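You operate a simulated robot arm through the tools that you are given. There is no shell and no other tool. Be economical: measure what you need, move in short steps, check, and stop when the job is done.

You are at the controls of a simulated two-armed robot. One attempt, no reset.

TASK
Pick up the spare caps carton with one hand, pass it to the other hand and put it on the top of the glass slab. Take the orange spatula from the weighing bench and put it on top of the clear cover. Fetch the yellow lump and set it on the blue test card. Take the orange jar on the bench over the lids drawer and put it away on the sample bench. Open the slabs drawer, fetch the tiny tub with a white lid and set it in the inside of the slabs drawer and shut the drawer again. Put the hand cream tub marked "RA26" from the upper tub shelf on the bench right of the warm plate. Lift the lid of the grey stopper box open. Any order will do. Set down upright: spare caps carton, orange jar, hand cream tub.

The check looks at the end state, three seconds after you hand in, the way a careful person would. Anything else that was tipped, shoved, dropped, spilled or broken makes it a failure. Lids that push on must go on centred and level and be pressed home; caps that screw on are set level and turned clockwise until they are tight.

THE ROBOT
Two 7-joint arms with two-finger parallel grippers on one trunk, on a base that drives. Base frame: it is fixed to the floor where the robot stands at the start and does not move with it; the origin is under the middle of the robot, x ahead of it, y to its left, z up. Lengths are in cm, angles in degrees, forces in N, time in s.
The left shoulder is at the start at [5, 20.9, 119.6], the right one opposite. With the tool pointing down near the work surface each hand reaches from about 10 to 66 cm from the robot's upright axis, wherever it stands, measured 20 degrees to its own side. Places, roughly: bench right of the warm plate [0, -590, 90]; blue test card [-250, -150, 100]; clear cover (18x18x5 cm) [-230, -20, 90]; hand cream tub [50, -375, 50]; inside of the slabs drawer [-240, -70, 70]; lid of the grey stopper box [60, 10, 100]; orange jar [75, -300, 100]; orange spatula (17x4x2 cm) [50, -240, 90]; sample bench [-240, -170, 90]; slabs drawer [-230, -70, 80]; tiny tub with a white lid [50, -325, 50]; top of the glass slab (20x24 cm) [60, -144, 92]; yellow lump (5x5x3 cm) [60, -270, 90]. Payload 4.4 kg a hand.
Tool frame (each hand has its own): the origin (TCP) lies between the finger pads and is the grasp point; the fingertips stand 2.3 cm ahead of it; z points along the fingers, y is the line along which they close. The gripper opens to 9.4 cm. The fingers are 3.8 cm wide and 1 cm thick; the gripper's body (5.4 by 9.6 cm) begins 3.9 cm behind the TCP.
Orientation is that of the tool frame in the base frame, as a unit quaternion [x, y, z, w]. With the fingers straight down and closing along the base's y, the tool's x points along the base's -x, its y along +y and its z along -z.

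THE INTERFACE
- The arms move only by the tool drive_tool. It takes "left_moves", "right_moves" or both (then of equal length, played together; a hand with none holds still); each is one flat list of numbers, 7 for each row, row after row: the shift along the tool's x, y, z in cm, then the turn, a rotation vector about the tool's x, y, z in rad, then the opening, from 0 (shut) to 1 (fully open). In form: [dx, dy, dz, ax, ay, az, gripper, dx, dy, dz, ax, ay, az, gripper, ...]. A call has 1 to 20 rows; each row is the pose to reach, as a shift and turn from the pose commanded when the call began, along the tool's axes at that moment. A row lasts 0.2 s, in which the tool goes at most 5 cm and 8.6 degrees; a call with a longer step from one row to the next is refused whole, and so is a gripper value outside its range. A pose out of reach is approached as far as the arm can. The call stops where the force on the tool passes 40 N (or 10 N more than at its start, if that is more) or the arm is blocked; 0.2 s more then pass. Each finger travels about 10.8 cm/s and halts on what it meets, pressing with about 40 N; the grip force reading is that of the motor and also rises with nothing between the fingers. The clock runs only during rows and for 0.2 s after the last one: add rows that repeat a pose to give the fingers time. It gives the time, the measured TCP pose, the force on the tool (base axes), the opening and the grip force at its end, in the units of the frame above (readings bear some noise), with the torque about the TCP (base axes, N m) and any sound that the robot's microphone picked up.
- Cameras (640 x 400 px; columns grow to the right, rows downward): "scene" is now at [15.44, 0.16, 136.37]; the picture's right is [0.00, -1.00, 0.00], its down [-0.61, -0.00, -0.79] and it looks along [0.79, 0.00, -0.61] (base axes); focal length 214 px, centre (320, 200). "left" rides on the left gripper at [8.6, -1.6, -7.4] in its tool frame; the picture's right is [0.18, 0.98, 0.00], its down [-0.58, 0.11, -0.81] and it looks along [-0.79, 0.15, 0.59] (tool axes); focal length 243 px, centre (320, 200). "right" rides on the right gripper at [8.6, 1.6, -7.5] in its tool frame; the picture's right is [-0.18, 0.98, 0.00], its down [-0.58, -0.11, -0.81] and it looks along [-0.79, -0.15, 0.59] (tool axes); focal length 243 px, centre (320, 200). There is no depth. A picture from a camera that has moved, and an enlarged one, comes with that camera's place and axes in the base frame and with its lens.
- snapshot(camera): a new picture of that camera. No time passes.
- raise_lower(by): slides the trunk up (or, below 0, down) by that many cm; the arms and the scene camera ride with it, the base frame stays. It gives what a move gives, with no picture.
- steer(legs): drives the robot by 1 to 6 legs, each [ahead, left, turn to the left] in cm, cm and degrees, along the robot's own axes; the way and the turn of a leg run together, so that a leg with both is an arc; at most 150 cm and 180 degrees a leg. The arms and the cameras ride along, it lands a little off, and it stops where it bumps. It gives what a move gives.
- head_to(pan, tilt): turns the head with the scene camera to pan (to the left, within 80 degrees either way) and tilt (down, from -29 to 69), counted from straight ahead of the robot. It gives what a move gives.
- enlarge(camera, box): a new picture of the part [left, top, right, bottom] of that camera's present view, enlarged. No time passes.
- job_done(): hands the job in; it is judged then, once.

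Go step by step. Nothing tells you exact positions but the pictures and the camera data: compare them with the known pose of the tool, close in by small moves and look again before you grip or let go. The budget is 483 turns and 226 pictures, counting those below and the enlarged ones. Unless the task says otherwise, let go and move clear before handing in.

The tools are called after "Request:" as name(argument=value, ...) on one line, values as JSON. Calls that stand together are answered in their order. drive_tool: Moves the arms, as the interface text tells. Its arguments: {"type":"object","properties":{"left_moves":{"type":"array","items":{"type":"number"}},"right_moves":{"type":"array","items":{"type":"number"}}},"required":[]} The other tools are called the same way: raise_lower (by) slides the trunk up or down; steer (legs) drives the base; head_to (pan, tilt) turns the head that bears the scene camera; snapshot (camera) takes a picture; enlarge (camera, box) takes an enlarged picture of a part of a camera's view; job_done () hands the job in.

At the start:

```text
t: 0.0
left_tcp_pos: [52.76, 28.49, 123.57]
left_tcp_rot: [0.001, 1.0, 0.0, 0.0]
left_force: [1.0, -0.1, -0.3]
left_torque: [0.01, 0.0, 0.03]
left_finger_gap: 9.4
left_grasp_force: 0.0
right_tcp_pos: [39.74, -17.1, 124.25]
right_tcp_rot: [0.0, 1.0, 0.0, 0.001]
right_force: [0.2, 0.1, 0.3]
right_torque: [0.0, 0.01, 0.0]
right_finger_gap: 9.42
right_grasp_force: 0.0
trunk travel left (down, up): [-27.5, 28.8]
robot x, y, heading: [-0.22, 0.04, -0.0]
head pan, tilt: [0.3, 37.4]
```

scene: 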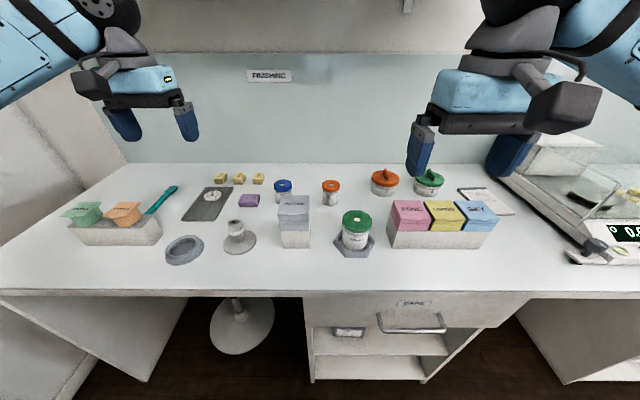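
right: 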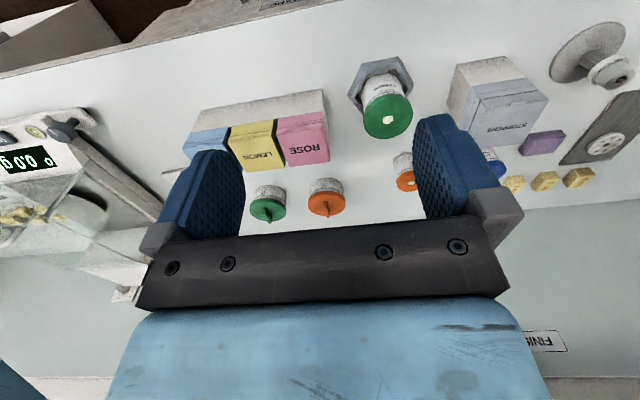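
left: 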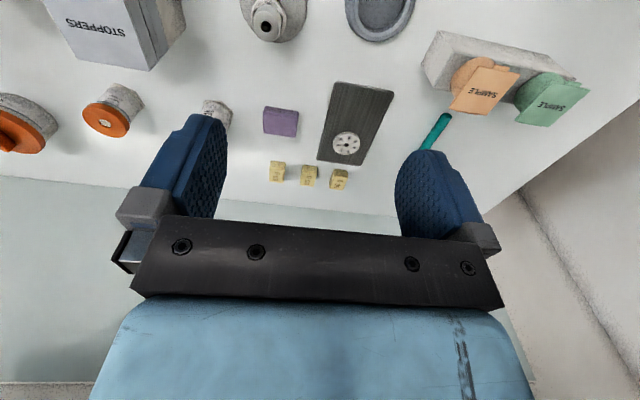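

The grey stopper box stands in front of me on the bench, labelled STOPPERS. I'll look closer at it first.

Request:
enlarge(camera="scene", box=[240, 160, 400, 260])

Request:
enlarge(camera="right", box=[420, 30, 580, 130])

```text
4.00 times, centred on (320, 210) of scene
camera zoom: at [15.44, 0.16, 136.37], right [0.0, -1.0, 0.0], down [-0.61, 0.0, -0.79], along [0.79, 0.0, -0.61], focal length 858 px, centre (320, 160)
```

zoom: 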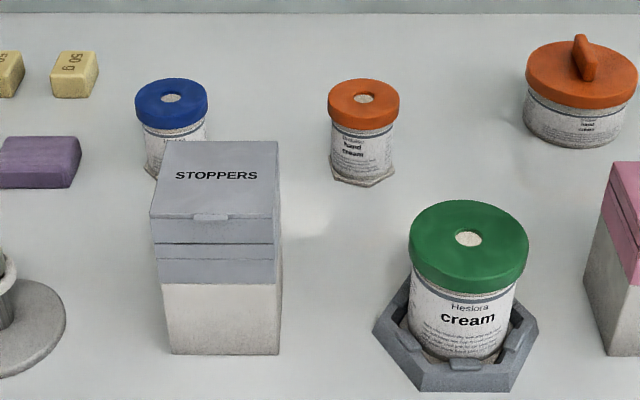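

```text
4.00 times, centred on (500, 80) of right
camera zoom: at [31.19, -15.52, 131.7], right [0.18, 0.98, 0.0], down [0.58, -0.11, 0.81], along [0.79, -0.15, -0.59], focal length 970 px, centre (-400, 680)
```

zoom: 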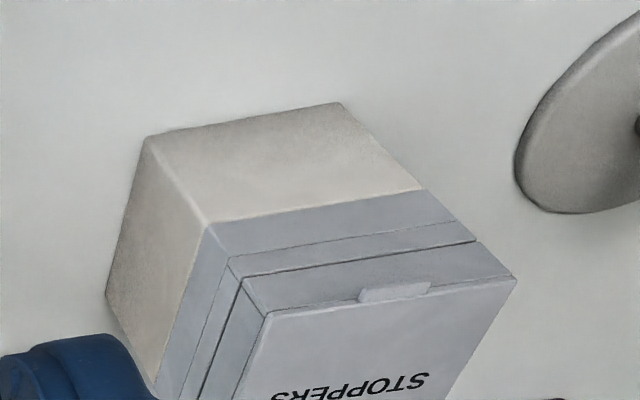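

Request:
enlarge(camera="scene", box=[268, 190, 324, 225])

Request:
enlarge(camera="left", box=[30, 0, 190, 100])

```text
11.43 times, centred on (296, 208) of scene
camera zoom: at [15.44, 0.16, 136.37], right [0.0, -1.0, 0.0], down [-0.61, 0.0, -0.79], along [0.79, 0.0, -0.61], focal length 2451 px, centre (594, 114)
```

zoom: 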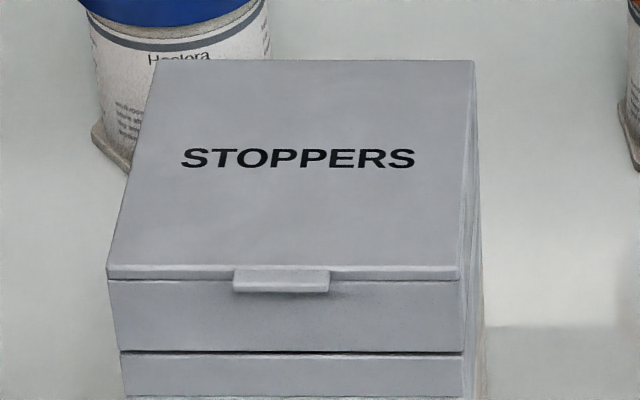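

```text
4.00 times, centred on (110, 50) of left
camera zoom: at [44.19, 26.79, 130.97], right [-0.18, 0.98, 0.0], down [0.58, 0.11, 0.81], along [0.79, 0.15, -0.59], focal length 970 px, centre (1160, 800)
```

zoom: 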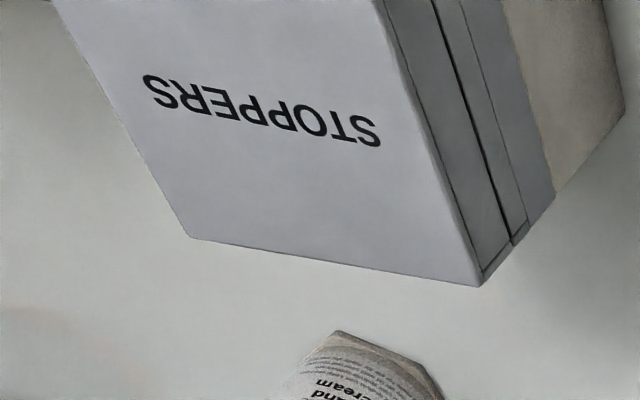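

I'll open the stopper box first: left hand shut, tilted to point forward, fingertip under the front tab. First I bring the hand in front of the box.

Request:
drive_tool(left_moves=[0.8, -1.8, 1.2, 0, -0.1, 0, 0.5, 1.6, -3.6, 2.4, 0, -0.2, 0, 0, 2.4, -5.4, 3.6, 0, -0.3, 0, 0, 3.2, -7.2, 4.8, 0, -0.4, 0, 0, 4, -9, 6, 0, -0.5, 0, 0, 4.8, -10.8, 7.2, 0, -0.6, 0, 0, 5.6, -12.6, 8.4, 0, -0.7, 0, 0, 6.4, -14.4, 9.6, 0, -0.8, 0, 0, 7.2, -16.2, 10.8, 0, -0.9, 0, 0, 8, -18, 12, 0, -1.0, 0, 0, 8.8, -19.8, 13.5, 0, -1.1, 0, 0, 9.8, -21.9, 15, 0, -1.22, 0, 0, 9.8, -21.9, 15, 0, -1.22, 0, 0, 9.8, -21.9, 15, 0, -1.22, 0, 0])

Request:
snapshot(camera="scene")

Request:
snapshot(camera="left")

```text
t: 3.0
left_tcp_pos: [43.23, 6.55, 108.5]
left_tcp_rot: [0.0, 0.82, 0.0, 0.572]
left_force: [0.0, 0.6, 0.2]
left_torque: [-0.02, 0.0, -0.01]
left_finger_gap: 0.01
left_grasp_force: 39.9
right_tcp_pos: [39.69, -17.31, 124.19]
right_tcp_rot: [0.0, 1.0, 0.0, 0.0]
right_force: [0.5, -0.3, 0.4]
right_torque: [0.03, -0.02, -0.02]
right_finger_gap: 9.42
right_grasp_force: 0.1
trunk travel left (down, up): [-27.5, 28.8]
robot x, y, heading: [0.01, 0.26, 0.0]
head pan, tilt: [0.3, 37.4]
```

```text
218 pictures are left
camera scene: at [15.44, 0.11, 136.37], right [0.0, -1.0, 0.0], down [-0.61, 0.0, -0.79], along [0.79, 0.0, -0.61], focal length 214 px, centre (320, 200)
```

scene: 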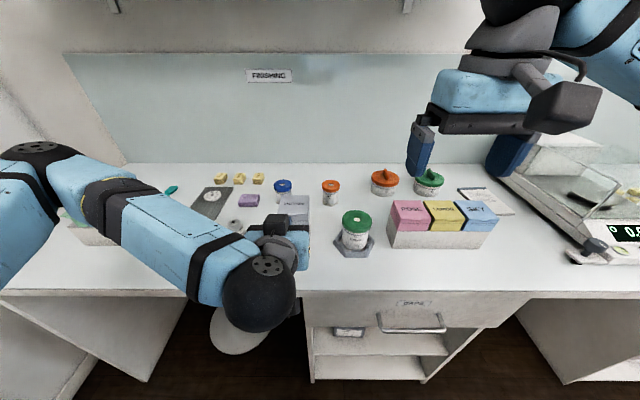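

```text
217 pictures are left
camera left: at [33.15, 4.85, 102.97], right [-0.06, 0.98, -0.17], down [-0.56, 0.11, 0.82], along [0.83, 0.15, 0.54], focal length 243 px, centre (320, 200)
```

left: 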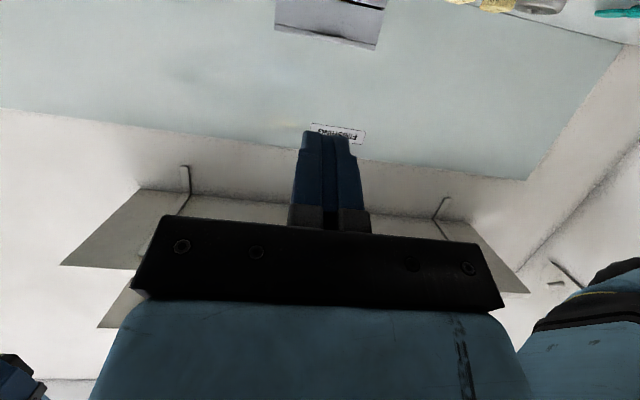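

Request:
enlarge(camera="left", box=[256, 0, 400, 90])

Request:
enlarge(camera="scene", box=[240, 180, 336, 240])

```text
4.44 times, centred on (328, 45) of left
camera zoom: at [33.15, 4.85, 102.97], right [-0.06, 0.98, -0.17], down [-0.56, 0.11, 0.82], along [0.83, 0.15, 0.54], focal length 1078 px, centre (284, 889)
```

zoom: 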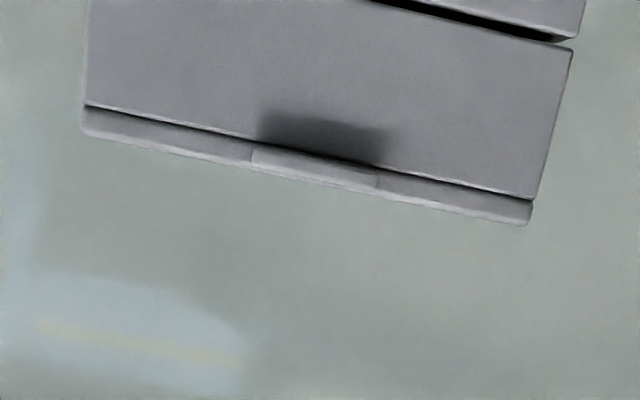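

```text
6.67 times, centred on (288, 210) of scene
camera zoom: at [15.44, 0.11, 136.37], right [0.0, -1.0, 0.0], down [-0.61, 0.0, -0.79], along [0.79, 0.0, -0.61], focal length 1430 px, centre (533, 133)
```

zoom: 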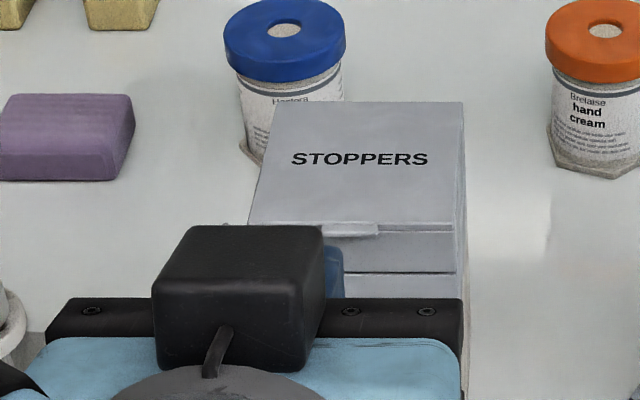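

The lid is the thin top plate with a small tab in front. I'll roll the hand so the fingers close vertically and pinch the tab.

Request:
drive_tool(left_moves=[0, 0, 0, 0, -0.12, 0, 0.2, 0, 0, 0, 0, -0.24, 0, 0.2, 0, 0, 0, 0, -0.349, 0, 0.2])

Request:
drive_tool(left_moves=[0, 0, 0, 0, 0, 0.14, 0.2, 0, 0, 0, 0, 0, 0.28, 0.2, 0, 0, 0, 0, 0, 0.42, 0.2, 0, 0, 0, 0, 0, 0.56, 0.2, 0, 0, 0, 0, 0, 0.7, 0.2, 0, 0, 0, 0, 0, 0.84, 0.2, 0, 0, 0, 0, 0, 0.98, 0.2, 0, 0, 0, 0, 0, 1.12, 0.2, 0, 0, 0, 0, 0, 1.26, 0.2, 0, 0, 0, 0, 0, 1.4, 0.2, 0, 0, 0, 0, 0, 1.5, 0.2, 0, 0, 0, 0, 0, 1.571, 0.2, 0, 0, 0, 0, 0, 1.571, 0.2])

Request:
snapshot(camera="scene")

Request:
snapshot(camera="left")

```text
t: 3.8
left_tcp_pos: [42.98, 6.32, 108.65]
left_tcp_rot: [0.001, 0.707, 0.001, 0.707]
left_force: [0.0, -0.5, -1.0]
left_torque: [0.0, 0.0, -0.02]
left_finger_gap: 1.89
left_grasp_force: 0.0
right_tcp_pos: [39.58, -17.55, 124.4]
right_tcp_rot: [0.0, 1.0, 0.002, 0.001]
right_force: [-0.5, -0.2, 0.3]
right_torque: [0.05, -0.05, -0.01]
right_finger_gap: 9.4
right_grasp_force: 0.2
trunk travel left (down, up): [-27.5, 28.8]
robot x, y, heading: [0.16, 0.17, -0.2]
head pan, tilt: [0.3, 37.4]
```

```text
t: 6.6
left_tcp_pos: [43.96, 7.63, 109.46]
left_tcp_rot: [0.478, 0.525, 0.496, 0.5]
left_force: [0.9, -1.0, -0.9]
left_torque: [-0.02, 0.05, -0.01]
left_finger_gap: 1.87
left_grasp_force: 0.0
right_tcp_pos: [39.74, -17.33, 124.39]
right_tcp_rot: [-0.002, 1.0, 0.0, 0.0]
right_force: [0.6, 0.4, 0.3]
right_torque: [0.0, 0.0, -0.03]
right_finger_gap: 9.41
right_grasp_force: 0.1
trunk travel left (down, up): [-27.5, 28.8]
robot x, y, heading: [-0.24, -0.1, 0.0]
head pan, tilt: [0.3, 37.4]
```

```text
214 pictures are left
camera scene: at [15.58, 0.57, 136.79], right [0.05, -1.0, 0.0], down [-0.57, -0.03, -0.82], along [0.82, 0.04, -0.57], focal length 214 px, centre (320, 200)
```

scene: 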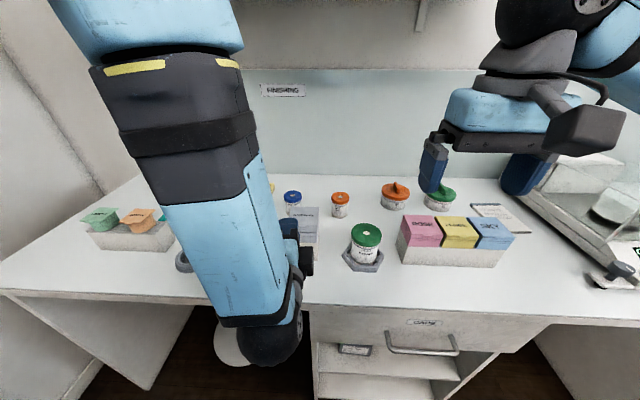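

```text
213 pictures are left
camera left: at [36.1, 15.84, 107.42], right [0.0, 0.24, 0.97], down [-0.78, -0.61, 0.15], along [0.63, -0.76, 0.18], focal length 243 px, centre (320, 200)
```

left: 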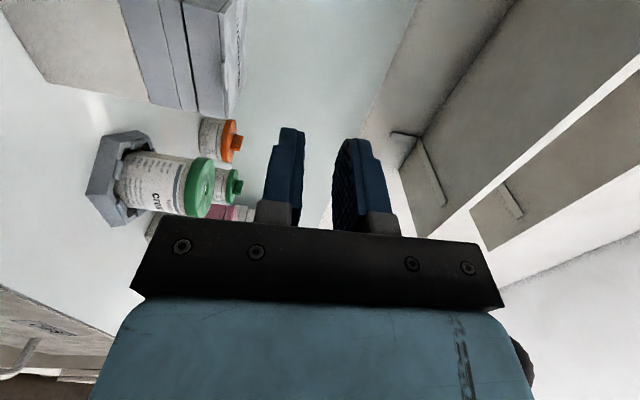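

The forearm comes too close to the head this way round. I roll back and the other way.

Request:
drive_tool(left_moves=[0, 0, 0, 0, 0, -0.14, 0.2, 0, 0, 0, 0, 0, -0.28, 0.2, 0, 0, 0, 0, 0, -0.42, 0.2, 0, 0, 0, 0, 0, -0.56, 0.2, 0, 0, 0, 0, 0, -0.7, 0.2, 0, 0, 0, 0, 0, -0.84, 0.2, 0, 0, 0, 0, 0, -0.98, 0.2, 0, 0, 0, 0, 0, -1.12, 0.2, 0, 0, 0, 0, 0, -1.26, 0.2, 0, 0, 0, 0, 0, -1.4, 0.2, 0, 0, 0, 0, 0, -1.571, 0.2])

Request:
drive_tool(left_moves=[0, 0, 0, 0, 0, -0.14, 0.2, 0, 0, 0, 0, 0, -0.28, 0.2, 0, 0, 0, 0, 0, -0.42, 0.2, 0, 0, 0, 0, 0, -0.56, 0.2, 0, 0, 0, 0, 0, -0.7, 0.2, 0, 0, 0, 0, 0, -0.84, 0.2, 0, 0, 0, 0, 0, -0.98, 0.2, 0, 0, 0, 0, 0, -1.12, 0.2, 0, 0, 0, 0, 0, -1.26, 0.2, 0, 0, 0, 0, 0, -1.4, 0.2, 0, 0, 0, 0, 0, -1.5, 0.2, 0, 0, 0, 0, 0, -1.571, 0.2, 0, 0, 0, 0, 0, -1.571, 0.2])

Request:
snapshot(camera="scene")

Request:
snapshot(camera="left")

```text
refused: row 11 steps farther than a row can; nothing moved
```

```text
t: 9.4
left_tcp_pos: [43.1, 6.57, 108.47]
left_tcp_rot: [0.0, 0.707, 0.0, 0.707]
left_force: [0.3, -0.5, -0.1]
left_torque: [0.01, 0.01, -0.03]
left_finger_gap: 1.87
left_grasp_force: 0.1
right_tcp_pos: [39.77, -17.19, 124.49]
right_tcp_rot: [0.0, 1.0, 0.0, 0.0]
right_force: [-0.2, -0.5, -0.7]
right_torque: [-0.03, -0.05, -0.03]
right_finger_gap: 9.37
right_grasp_force: 0.0
trunk travel left (down, up): [-27.5, 28.8]
robot x, y, heading: [0.18, -0.25, -0.2]
head pan, tilt: [0.3, 37.4]
```

```text
212 pictures are left
camera scene: at [15.43, 0.15, 136.37], right [0.0, -1.0, 0.0], down [-0.61, 0.0, -0.79], along [0.79, 0.0, -0.61], focal length 214 px, centre (320, 200)
```

scene: 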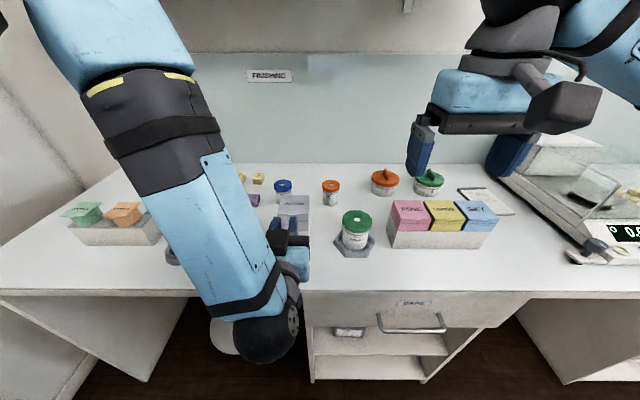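

```text
211 pictures are left
camera left: at [35.55, 4.87, 99.89], right [0.0, 0.98, -0.19], down [-0.81, 0.11, 0.58], along [0.59, 0.15, 0.79], focal length 243 px, centre (320, 200)
```

left: 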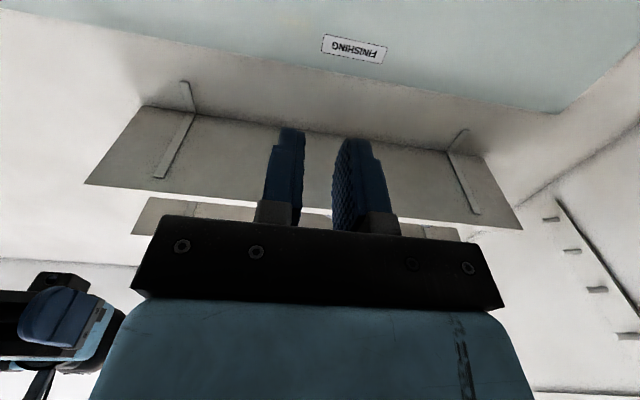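

Request:
drive_tool(left_moves=[0, 0, 0, 0, 0, -0.14, 0.2, 0, 0, 0, 0, 0, -0.28, 0.2, 0, 0, 0, 0, 0, -0.42, 0.2, 0, 0, 0, 0, 0, -0.56, 0.2, 0, 0, 0, 0, 0, -0.7, 0.2, 0, 0, 0, 0, 0, -0.84, 0.2, 0, 0, 0, 0, 0, -0.98, 0.2, 0, 0, 0, 0, 0, -1.12, 0.2, 0, 0, 0, 0, 0, -1.26, 0.2, 0, 0, 0, 0, 0, -1.4, 0.2, 0, 0, 0, 0, 0, -1.5, 0.2, 0, 0, 0, 0, 0, -1.571, 0.2, 0, 0, 0, 0, 0, -1.571, 0.2])

Request:
snapshot(camera="scene")

Request:
snapshot(camera="left")

```text
t: 12.2
left_tcp_pos: [43.16, 6.71, 108.51]
left_tcp_rot: [0.501, -0.499, 0.5, -0.5]
left_force: [0.0, -0.5, -0.6]
left_torque: [0.0, 0.01, 0.0]
left_finger_gap: 1.87
left_grasp_force: 0.0
right_tcp_pos: [39.67, -17.01, 124.43]
right_tcp_rot: [0.0, 1.0, 0.0, 0.0]
right_force: [0.8, 0.1, -0.2]
right_torque: [0.0, -0.01, -0.01]
right_finger_gap: 9.39
right_grasp_force: 0.0
trunk travel left (down, up): [-27.5, 28.8]
robot x, y, heading: [-0.03, -0.19, 0.1]
head pan, tilt: [0.3, 37.4]
```

```text
210 pictures are left
camera scene: at [15.44, 0.16, 136.37], right [0.0, -1.0, 0.0], down [-0.61, 0.0, -0.79], along [0.79, 0.0, -0.61], focal length 214 px, centre (320, 200)
```

scene: 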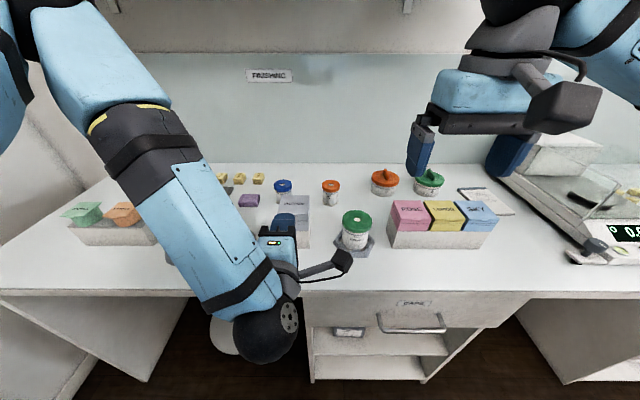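

```text
209 pictures are left
camera left: at [35.61, -2.14, 110.17], right [0.0, -0.19, -0.98], down [-0.81, 0.58, -0.11], along [0.59, 0.79, -0.15], focal length 243 px, centre (320, 200)
```

left: 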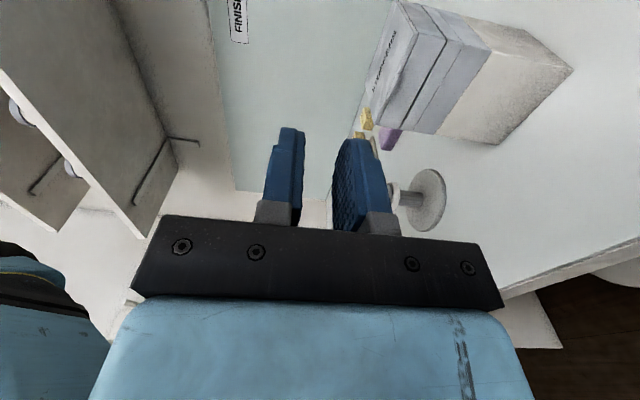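

Request:
drive_tool(left_moves=[0, 2.8, 2, 0, 0, 0, 0.2, 0, 5.6, 4.5, 0, 0, 0, 0.2, 0, 5.6, 4.5, 0, 0, 0, 0.2])

Request:
enlarge(camera="left", box=[240, 0, 560, 200])

Request:
enlarge(camera="scene", box=[240, 180, 336, 240])

```text
t: 13.0
left_tcp_pos: [47.49, 6.41, 102.98]
left_tcp_rot: [-0.5, 0.501, -0.5, 0.499]
left_force: [-0.9, 0.4, 0.1]
left_torque: [0.04, -0.01, -0.06]
left_finger_gap: 1.9
left_grasp_force: 0.1
right_tcp_pos: [39.56, -17.1, 124.4]
right_tcp_rot: [0.001, 1.0, -0.001, 0.001]
right_force: [0.6, 0.0, 0.5]
right_torque: [-0.03, -0.02, -0.03]
right_finger_gap: 9.4
right_grasp_force: 0.0
trunk travel left (down, up): [-27.5, 28.8]
robot x, y, heading: [-0.29, -0.02, 0.1]
head pan, tilt: [0.3, 37.4]
```

```text
2.00 times, centred on (400, 100) of left
camera zoom: at [40.12, -2.14, 104.55], right [0.0, -0.18, -0.98], down [-0.81, 0.58, -0.11], along [0.59, 0.79, -0.15], focal length 485 px, centre (160, 400)
```

zoom: 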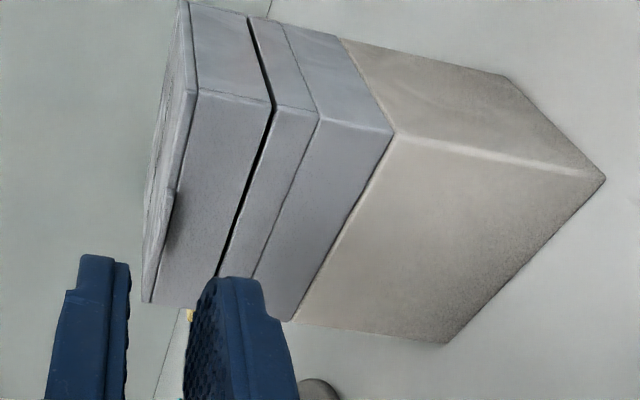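

```text
6.67 times, centred on (288, 210) of scene
camera zoom: at [15.39, 0.16, 136.38], right [0.0, -1.0, 0.0], down [-0.61, 0.0, -0.79], along [0.79, 0.0, -0.61], focal length 1430 px, centre (533, 133)
```

zoom: 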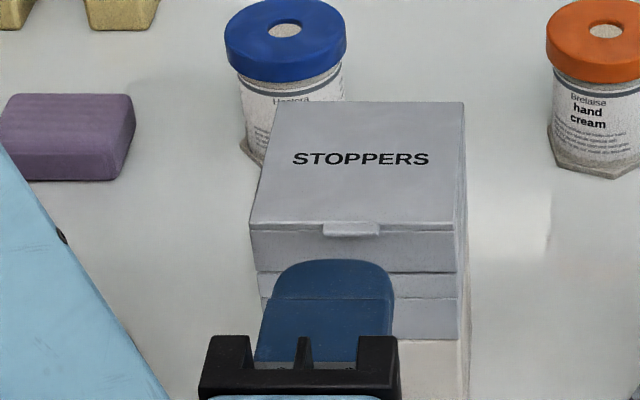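

Request:
drive_tool(left_moves=[-0.2, 0, 1.6, 0, 0, 0, 0.2, -0.2, 0, 3.2, 0, 0, 0, 0.2, -0.2, 0, 3.2, 0, 0, 0, 0.2])

Request:
enlarge(camera="left", box=[240, 60, 432, 180])

Request:
enlarge(camera="scene", box=[240, 180, 336, 240])

```text
t: 13.8
left_tcp_pos: [50.7, 6.65, 102.98]
left_tcp_rot: [-0.5, 0.5, -0.5, 0.5]
left_force: [1.1, 0.4, 0.0]
left_torque: [-0.01, -0.04, -0.01]
left_finger_gap: 1.9
left_grasp_force: 0.1
right_tcp_pos: [39.68, -17.21, 124.28]
right_tcp_rot: [0.0, 1.0, 0.0, 0.001]
right_force: [-0.1, 0.5, 0.3]
right_torque: [0.0, 0.01, 0.01]
right_finger_gap: 9.41
right_grasp_force: 0.0
trunk travel left (down, up): [-27.5, 28.8]
robot x, y, heading: [0.07, -0.26, 0.0]
head pan, tilt: [0.3, 37.4]
```

```text
3.33 times, centred on (336, 120) of left
camera zoom: at [43.29, -1.98, 104.6], right [0.0, -0.18, -0.98], down [-0.81, 0.58, -0.11], along [0.59, 0.79, -0.15], focal length 809 px, centre (267, 467)
```

zoom: 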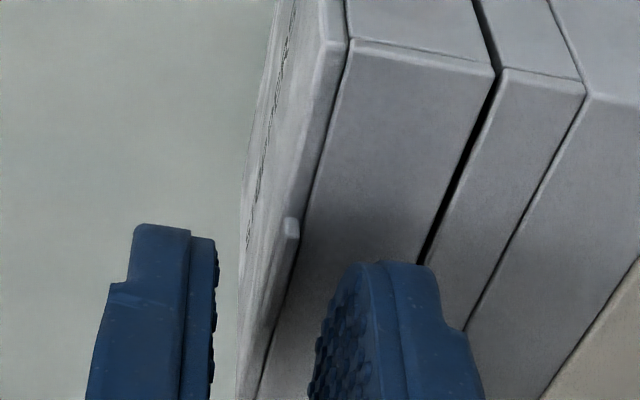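

```text
6.67 times, centred on (288, 210) of scene
camera zoom: at [15.43, 0.16, 136.37], right [0.0, -1.0, 0.0], down [-0.61, 0.0, -0.79], along [0.79, 0.0, -0.61], focal length 1430 px, centre (533, 133)
```

zoom: 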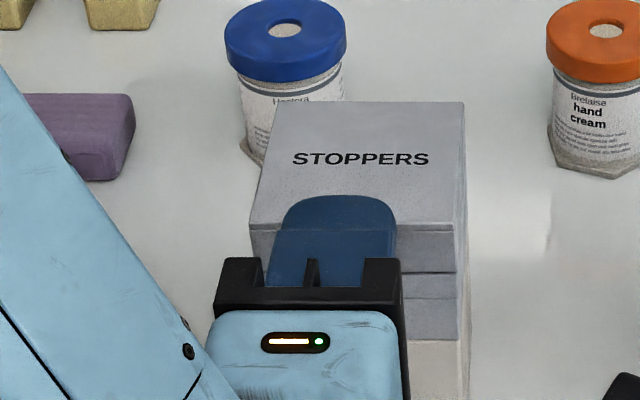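

Request:
drive_tool(left_moves=[0, 0, 0.5, 0, 0, 0, 0.2, 0, 0, 0.5, 0, 0, 0, 0.2])

Request:
enlarge(camera="left", box=[240, 60, 432, 180])

```text
t: 14.4
left_tcp_pos: [51.33, 6.65, 102.9]
left_tcp_rot: [0.501, -0.5, 0.5, -0.5]
left_force: [-0.1, 0.1, 0.3]
left_torque: [0.0, 0.01, 0.0]
left_finger_gap: 1.91
left_grasp_force: 0.0
right_tcp_pos: [39.75, -17.08, 124.36]
right_tcp_rot: [-0.001, 1.0, 0.001, 0.0]
right_force: [-1.2, 0.4, -0.2]
right_torque: [-0.01, -0.02, -0.03]
right_finger_gap: 9.41
right_grasp_force: 0.0
trunk travel left (down, up): [-27.5, 28.8]
robot x, y, heading: [0.23, -0.23, -0.1]
head pan, tilt: [0.3, 37.4]
```

```text
3.33 times, centred on (336, 120) of left
camera zoom: at [43.79, -1.96, 104.57], right [0.0, -0.18, -0.98], down [-0.81, 0.58, -0.11], along [0.59, 0.79, -0.15], focal length 809 px, centre (267, 467)
```

zoom: 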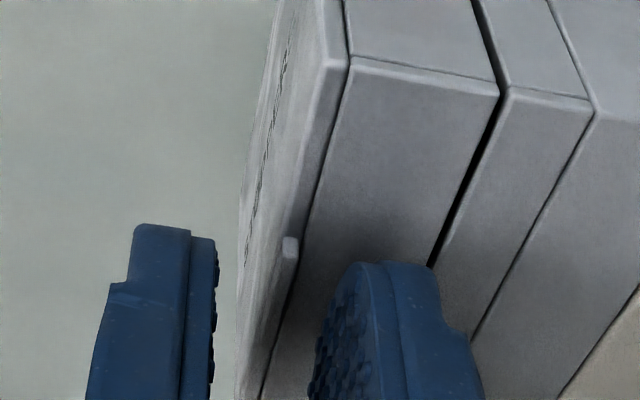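

Request:
drive_tool(left_moves=[0, 0, 0.15, 0, 0, 0, 0.2, 0, 0, 0.15, 0, 0, 0, 0.12, 0, 0, 0.15, 0, 0, 0, 0.05, 0, 0, 0.15, 0, 0, 0, 0.0, 0, 0, 0.15, 0, 0, 0, 0.0])

Request:
enlarge(camera="left", box=[240, 60, 432, 180])

```text
t: 15.6
left_tcp_pos: [51.43, 6.78, 102.86]
left_tcp_rot: [0.501, -0.5, 0.5, -0.5]
left_force: [-0.3, -0.2, -1.6]
left_torque: [0.02, 0.04, -0.03]
left_finger_gap: 0.21
left_grasp_force: 45.0
right_tcp_pos: [39.76, -17.18, 124.25]
right_tcp_rot: [-0.001, 1.0, -0.001, -0.001]
right_force: [0.5, 0.8, -0.4]
right_torque: [-0.01, 0.03, -0.03]
right_finger_gap: 9.42
right_grasp_force: 0.0
trunk travel left (down, up): [-27.5, 28.8]
robot x, y, heading: [0.16, 0.05, -0.1]
head pan, tilt: [0.3, 37.4]
```

```text
3.33 times, centred on (336, 120) of left
camera zoom: at [43.98, -1.96, 104.52], right [0.0, -0.18, -0.98], down [-0.81, 0.58, -0.11], along [0.59, 0.79, -0.15], focal length 809 px, centre (267, 467)
```

zoom: 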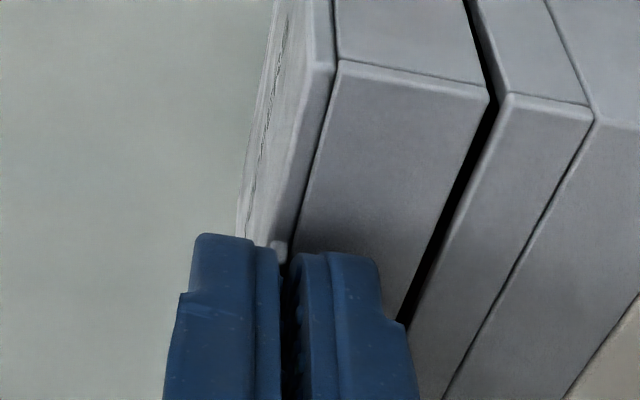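

The tab is pinched and the seam opens at the dark gap, so the lid includes the upper band. I swing it up about its rear hinge.

Request:
drive_tool(left_moves=[0, -0.67, 0.22, -0.07, 0, 0, 0, 0, -1.34, 0.46, -0.14, 0, 0, 0, 0, -1.98, 0.77, -0.21, 0, 0, 0, 0, -2.61, 1.1, -0.28, 0, 0, 0, 0, -3.2, 1.5, -0.35, 0, 0, 0, 0, -3.77, 1.91, -0.42, 0, 0, 0])

Request:
snapshot(camera="left")

Request:
snapshot(camera="scene")

```text
t: 17.0
left_tcp_pos: [53.26, 6.82, 106.68]
left_tcp_rot: [0.594, -0.593, 0.385, -0.385]
left_force: [-3.7, -0.9, 2.6]
left_torque: [0.09, -0.03, 0.12]
left_finger_gap: 0.2
left_grasp_force: 44.7
right_tcp_pos: [39.6, -17.18, 124.36]
right_tcp_rot: [-0.001, 1.0, 0.001, 0.0]
right_force: [0.9, -0.2, 0.4]
right_torque: [0.0, 0.02, 0.0]
right_finger_gap: 9.4
right_grasp_force: 0.0
trunk travel left (down, up): [-27.5, 28.8]
robot x, y, heading: [0.39, 0.03, -0.2]
head pan, tilt: [0.3, 37.4]
```

```text
202 pictures are left
camera left: at [47.12, -1.96, 111.28], right [-0.4, -0.18, -0.9], down [-0.78, 0.58, 0.23], along [0.48, 0.79, -0.38], focal length 243 px, centre (320, 200)
```

left: 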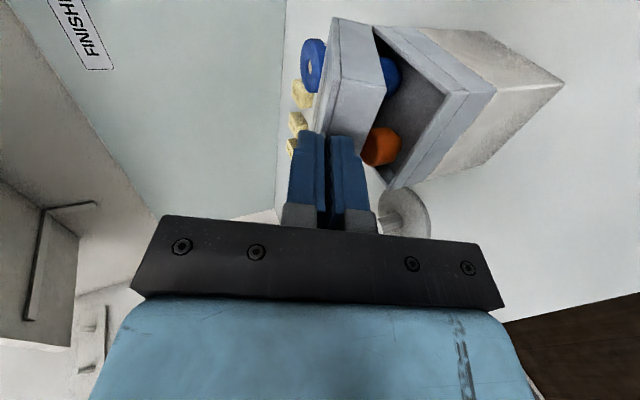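

```text
201 pictures are left
camera scene: at [15.35, 0.13, 136.39], right [0.0, -1.0, 0.0], down [-0.61, 0.0, -0.79], along [0.79, 0.0, -0.61], focal length 214 px, centre (320, 200)
```

scene: 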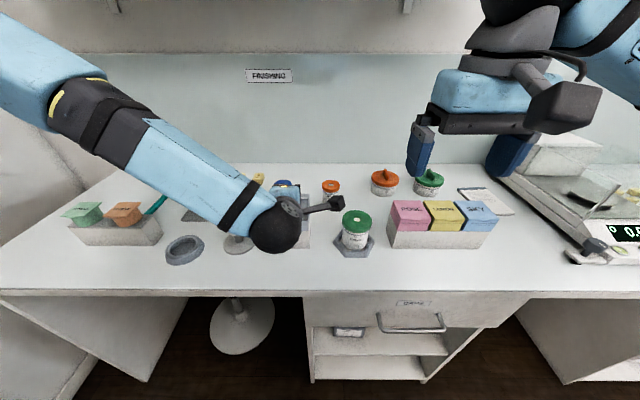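

Request:
drive_tool(left_moves=[0, -1.34, 0.46, -0.14, 0, 0, 0, 0, -2.61, 1.1, -0.28, 0, 0, 0, 0, -3.77, 1.91, -0.42, 0, 0, 0, 0, -4.81, 2.88, -0.56, 0, 0, 0, 0, -5.7, 3.98, -0.7, 0, 0, 0, 0, -6.43, 5.19, -0.84, 0, 0, 0, 0, -6.99, 6.5, -0.98, 0, 0, 0, 0, -6.99, 6.5, -0.98, 0, 0, 0])

Request:
snapshot(camera="left")

Request:
snapshot(camera="scene")

```text
t: 18.8
left_tcp_pos: [61.95, 6.75, 110.64]
left_tcp_rot: [0.705, -0.704, 0.061, -0.06]
left_force: [2.6, -0.6, 21.6]
left_torque: [-0.01, -0.08, -0.06]
left_finger_gap: 0.22
left_grasp_force: 44.9
right_tcp_pos: [39.48, -17.22, 124.39]
right_tcp_rot: [-0.001, 1.0, 0.0, 0.001]
right_force: [0.6, 0.5, 0.1]
right_torque: [0.01, 0.0, 0.01]
right_finger_gap: 9.41
right_grasp_force: 0.1
trunk travel left (down, up): [-27.5, 28.8]
robot x, y, heading: [-0.04, 0.0, 0.2]
head pan, tilt: [0.3, 37.4]
```

```text
200 pictures are left
camera left: at [62.27, -1.96, 118.28], right [-0.97, -0.18, -0.17], down [-0.24, 0.58, 0.77], along [-0.05, 0.79, -0.61], focal length 243 px, centre (320, 200)
```

left: 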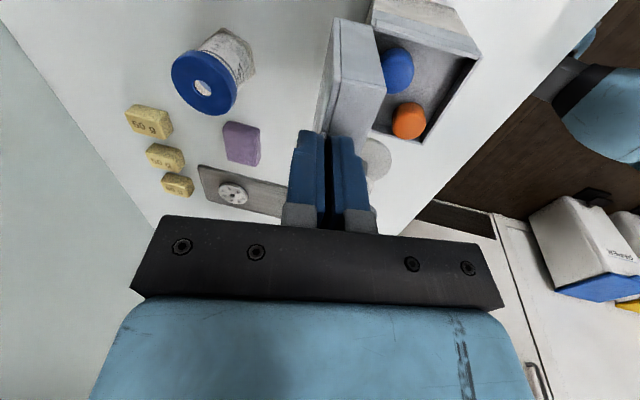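

```text
199 pictures are left
camera scene: at [15.22, 0.11, 136.42], right [0.0, -1.0, 0.0], down [-0.61, 0.0, -0.8], along [0.8, 0.0, -0.61], focal length 214 px, centre (320, 200)
```

scene: 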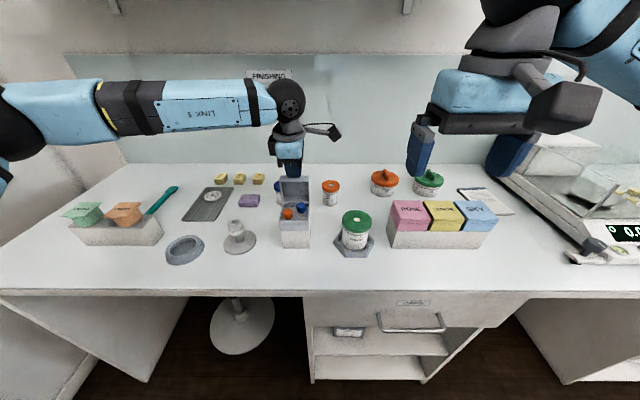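

Request:
drive_tool(left_moves=[0, 0, -0.3, 0, 0, 0, 0, 0, -0.67, -0.1, -0.07, 0, 0, 0, 0, -1.34, 0.16, -0.14, 0, 0, 0, 0, -1.98, 0.4, -0.21, 0, 0, 0, 0, -2.61, 0.7, -0.28, 0, 0, 0, 0, -2.61, 0.7, -0.28, 0, 0, 0])

Request:
snapshot(camera="left")

Request:
enlarge(camera="scene", box=[240, 80, 400, 180])

```text
t: 20.2
left_tcp_pos: [64.77, 6.74, 109.96]
left_tcp_rot: [-0.706, 0.706, 0.041, -0.04]
left_force: [-1.6, -0.7, -3.7]
left_torque: [0.52, 0.06, -0.1]
left_finger_gap: 0.19
left_grasp_force: 45.3
right_tcp_pos: [39.78, -17.08, 124.28]
right_tcp_rot: [0.0, 1.0, 0.0, 0.0]
right_force: [0.0, 0.2, -0.5]
right_torque: [-0.01, 0.02, 0.02]
right_finger_gap: 9.41
right_grasp_force: 0.1
trunk travel left (down, up): [-27.5, 28.8]
robot x, y, heading: [-0.23, -0.18, 0.2]
head pan, tilt: [0.3, 37.4]
```

```text
198 pictures are left
camera left: at [67.18, -1.99, 117.25], right [-0.98, -0.18, 0.11], down [-0.02, 0.58, 0.81], along [-0.21, 0.79, -0.57], focal length 243 px, centre (320, 200)
```

left: 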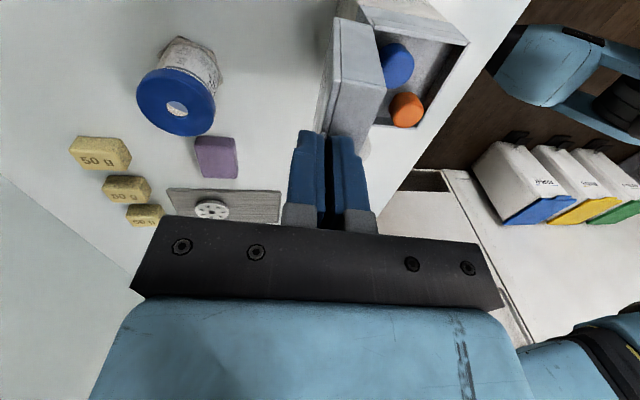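

```text
4.00 times, centred on (320, 130) of scene
camera zoom: at [15.43, 0.14, 136.36], right [0.0, -1.0, 0.0], down [-0.61, 0.0, -0.79], along [0.79, 0.0, -0.61], focal length 858 px, centre (320, 480)
```

zoom: 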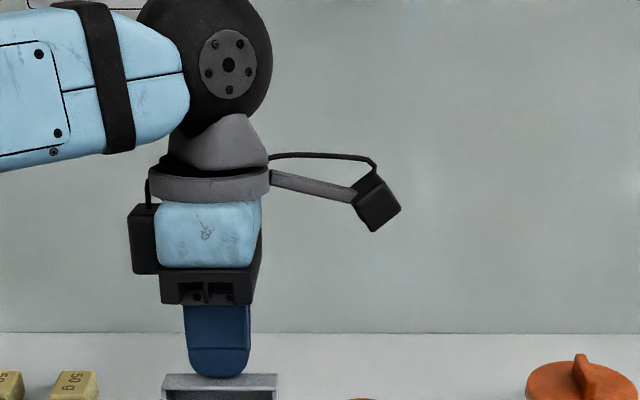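

Request:
drive_tool(left_moves=[0, 0, 0, 0, 0, 0, 0.1, 0, 0, 0, 0, 0, 0, 0.2, 0, 0, 0, 0, 0, 0, 0.2])

Request:
snapshot(camera="left")

```text
t: 21.0
left_tcp_pos: [64.79, 6.75, 110.19]
left_tcp_rot: [0.706, -0.706, -0.04, 0.04]
left_force: [-0.2, 0.5, 0.1]
left_torque: [0.01, 0.01, 0.0]
left_finger_gap: 1.87
left_grasp_force: 0.0
right_tcp_pos: [39.76, -17.18, 124.31]
right_tcp_rot: [0.0, 1.0, 0.0, 0.0]
right_force: [-0.2, 0.0, 0.0]
right_torque: [0.02, 0.01, 0.03]
right_finger_gap: 9.39
right_grasp_force: 0.1
trunk travel left (down, up): [-27.5, 28.8]
robot x, y, heading: [0.01, 0.05, 0.0]
head pan, tilt: [0.3, 37.4]
```

```text
196 pictures are left
camera left: at [67.21, -1.95, 117.39], right [-0.98, -0.18, 0.11], down [-0.02, 0.58, 0.81], along [-0.21, 0.79, -0.57], focal length 243 px, centre (320, 200)
```

left: 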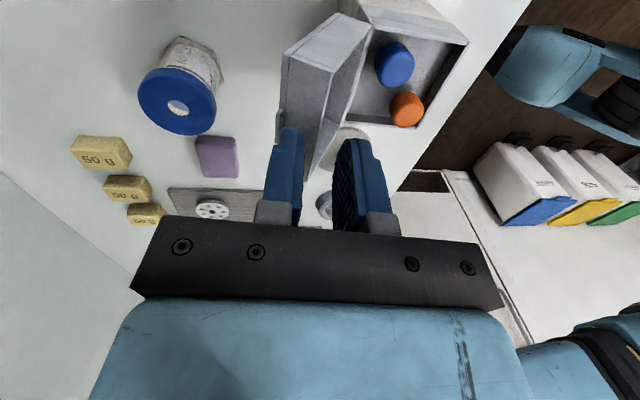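

Request:
drive_tool(left_moves=[0, 0, -2, 0, 0, 0, 0.2, 0, 0, -5, 0, 0, 0, 0.2, 0, 0, -9, 0, 0, 0, 0.2, 0, 0, -12, 0, 0, 0, 0.2])

Request:
snapshot(camera="left")

```text
t: 22.0
left_tcp_pos: [66.12, 6.91, 122.2]
left_tcp_rot: [0.707, -0.705, -0.039, 0.039]
left_force: [0.2, -0.7, -0.1]
left_torque: [-0.01, 0.03, 0.0]
left_finger_gap: 1.89
left_grasp_force: 0.0
right_tcp_pos: [39.6, -17.23, 124.33]
right_tcp_rot: [0.001, 1.0, 0.0, 0.0]
right_force: [0.0, 0.0, 0.0]
right_torque: [0.0, 0.0, 0.0]
right_finger_gap: 9.38
right_grasp_force: 0.0
trunk travel left (down, up): [-27.5, 28.8]
robot x, y, heading: [0.13, 0.17, -0.1]
head pan, tilt: [0.3, 37.4]
```

```text
195 pictures are left
camera left: at [68.57, -1.94, 129.38], right [-0.98, -0.19, 0.11], down [-0.02, 0.58, 0.81], along [-0.21, 0.79, -0.57], focal length 243 px, centre (320, 200)
```

left: 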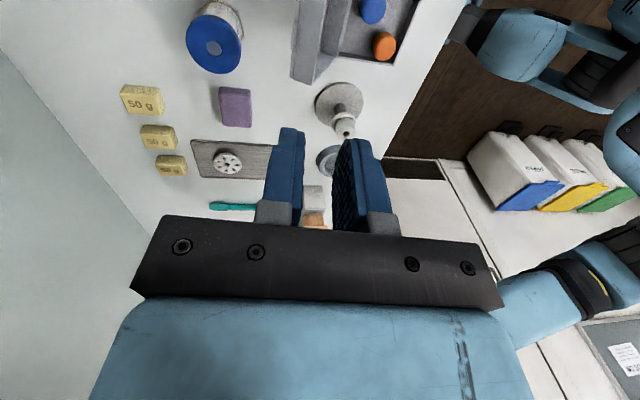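

The lid stays open. Now I draw the left hand back to a travel pose.

Request:
drive_tool(left_moves=[-1, 2.5, 0, 0, 0, 0.14, 0.2, -2, 5, 0, 0, 0, 0.28, 0.2, -3, 7.5, 0, 0, 0, 0.42, 0.2, -4, 10, 0, 0, 0, 0.56, 0.2, -5, 12.5, 0, 0, 0, 0.7, 0.2, -6, 15, 0, 0, 0, 0.84, 0.2, -7, 17.5, 0, 0, 0, 0.98, 0.2, -8, 20, 0, 0, 0, 1.12, 0.2, -9, 22.5, 0, 0, 0, 1.26, 0.2, -10, 25, 0, 0, 0, 1.4, 0.2, -11, 28, 0, 0, 0, 1.54, 0.2, -11, 28, 0, 0, 0, 1.571, 0.2])

Request:
drive_tool(left_moves=[0, 0, 0, 0, -0.115, 0, 1], right_moves=[0, 0, 0, 0, 0, 0, 1])

Request:
snapshot(camera="scene")

Request:
enlarge(camera="scene", box=[240, 160, 400, 260])

```text
t: 24.6
left_tcp_pos: [38.4, 17.74, 125.17]
left_tcp_rot: [0.002, 0.998, 0.0, -0.057]
left_force: [-0.3, 0.1, -0.2]
left_torque: [-0.01, 0.05, -0.04]
left_finger_gap: 1.87
left_grasp_force: 0.1
right_tcp_pos: [39.79, -17.13, 124.3]
right_tcp_rot: [0.0, 1.0, 0.0, 0.001]
right_force: [-0.1, 0.3, 0.6]
right_torque: [0.03, 0.01, 0.01]
right_finger_gap: 9.41
right_grasp_force: 0.0
trunk travel left (down, up): [-27.5, 28.8]
robot x, y, heading: [0.27, -0.05, -0.1]
head pan, tilt: [0.3, 37.4]
```

```text
t: 25.0
left_tcp_pos: [38.21, 17.7, 125.12]
left_tcp_rot: [0.0, 1.0, 0.0, 0.002]
left_force: [0.7, -0.1, -0.2]
left_torque: [0.0, -0.01, -0.02]
left_finger_gap: 9.41
left_grasp_force: 0.0
right_tcp_pos: [39.58, -17.21, 124.38]
right_tcp_rot: [0.0, 1.0, 0.0, 0.001]
right_force: [0.0, 0.0, -1.1]
right_torque: [0.02, 0.0, 0.01]
right_finger_gap: 9.4
right_grasp_force: 0.1
trunk travel left (down, up): [-27.5, 28.8]
robot x, y, heading: [0.39, -0.14, 0.2]
head pan, tilt: [0.3, 37.4]
```

```text
194 pictures are left
camera scene: at [15.39, 0.16, 136.38], right [0.0, -1.0, 0.0], down [-0.61, 0.0, -0.79], along [0.79, 0.0, -0.61], focal length 214 px, centre (320, 200)
```

scene: 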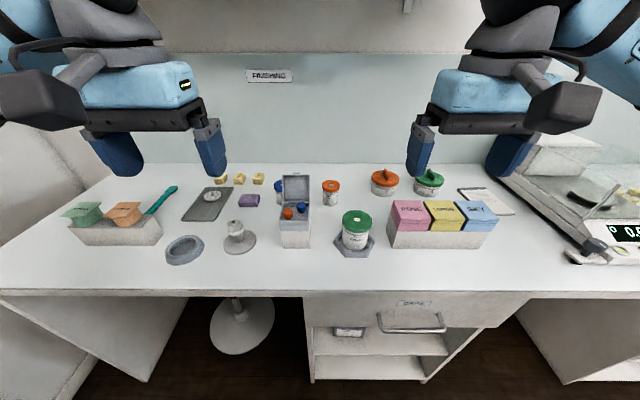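

```text
4.00 times, centred on (320, 210) of scene
camera zoom: at [15.39, 0.16, 136.38], right [0.0, -1.0, 0.0], down [-0.61, 0.0, -0.79], along [0.79, 0.0, -0.61], focal length 858 px, centre (320, 160)
```

zoom: 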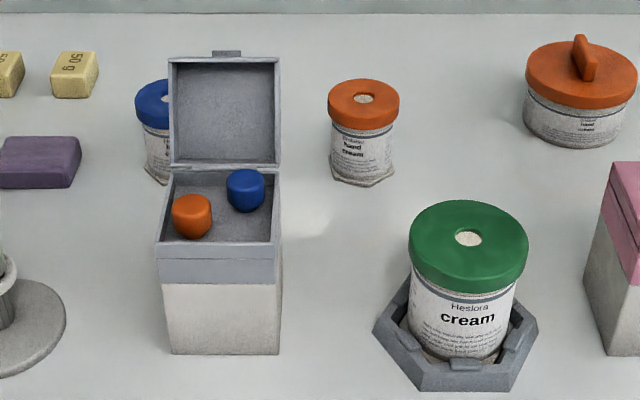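

The stopper box is open and untouched otherwise. Now I back off and look around for the carton.

Request:
steer(legs=[[-40, 0, 0], [0, -140, 0]])

Request:
head_to(pan=0, tilt=30)

Request:
snapshot(camera="scene")

Request:
head_to(pan=-60, tilt=25)

Request:
snapshot(camera="scene")

```text
t: 39.5
left_tcp_pos: [-2.33, -121.87, 125.17]
left_tcp_rot: [0.004, 1.0, -0.001, 0.002]
left_force: [-0.5, 0.6, 0.2]
left_torque: [-0.03, 0.03, 0.02]
left_finger_gap: 9.39
left_grasp_force: 0.1
right_tcp_pos: [-1.38, -156.95, 124.41]
right_tcp_rot: [0.005, 1.0, -0.001, 0.0]
right_force: [0.2, -0.1, 0.3]
right_torque: [0.02, 0.0, 0.04]
right_finger_gap: 9.39
right_grasp_force: 0.0
trunk travel left (down, up): [-27.5, 28.8]
robot x, y, heading: [-41.1, -139.27, -0.7]
head pan, tilt: [0.3, 37.4]
```

```text
t: 40.2
left_tcp_pos: [-2.38, -121.97, 125.17]
left_tcp_rot: [0.004, 1.0, 0.0, 0.002]
left_force: [0.3, -0.7, 1.1]
left_torque: [-0.01, -0.02, 0.02]
left_finger_gap: 9.4
left_grasp_force: 0.1
right_tcp_pos: [-1.42, -156.8, 124.45]
right_tcp_rot: [0.004, 1.0, -0.001, 0.0]
right_force: [0.1, -0.9, 0.0]
right_torque: [0.02, 0.0, 0.04]
right_finger_gap: 9.38
right_grasp_force: 0.0
trunk travel left (down, up): [-27.5, 28.8]
robot x, y, heading: [-40.83, -139.48, -0.5]
head pan, tilt: [0.0, 30.0]
```

```text
192 pictures are left
camera scene: at [-25.05, -139.34, 137.52], right [-0.01, -1.0, 0.0], down [-0.5, 0.0, -0.87], along [0.87, -0.01, -0.5], focal length 214 px, centre (320, 200)
```

scene: 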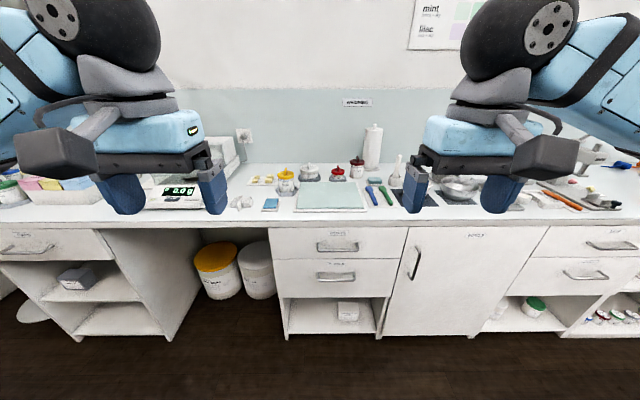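

```text
t: 41.5
left_tcp_pos: [-2.49, -121.89, 125.16]
left_tcp_rot: [0.005, 1.0, -0.001, 0.002]
left_force: [-0.2, -0.6, -0.2]
left_torque: [0.02, 0.0, 0.0]
left_finger_gap: 9.39
left_grasp_force: 0.0
right_tcp_pos: [-1.46, -156.9, 124.24]
right_tcp_rot: [0.004, 1.0, 0.0, 0.0]
right_force: [0.2, 0.2, 0.1]
right_torque: [0.0, 0.01, 0.01]
right_finger_gap: 9.41
right_grasp_force: 0.1
trunk travel left (down, up): [-27.5, 28.8]
robot x, y, heading: [-40.69, -139.21, -0.7]
head pan, tilt: [-60.0, 25.0]
```

```text
191 pictures are left
camera scene: at [-29.55, -147.27, 138.32], right [-0.87, -0.49, 0.0], down [-0.21, 0.37, -0.91], along [0.45, -0.79, -0.42], focal length 214 px, centre (320, 200)
```

scene: 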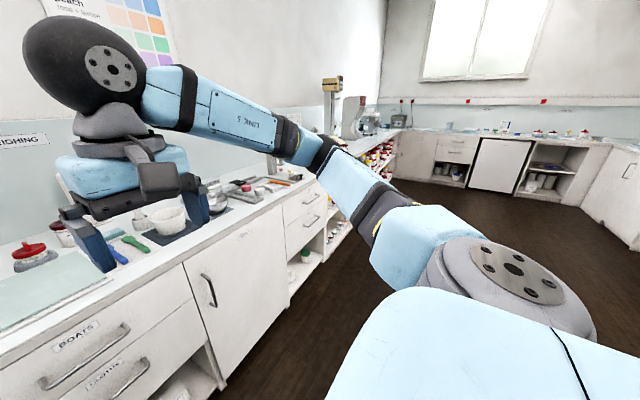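

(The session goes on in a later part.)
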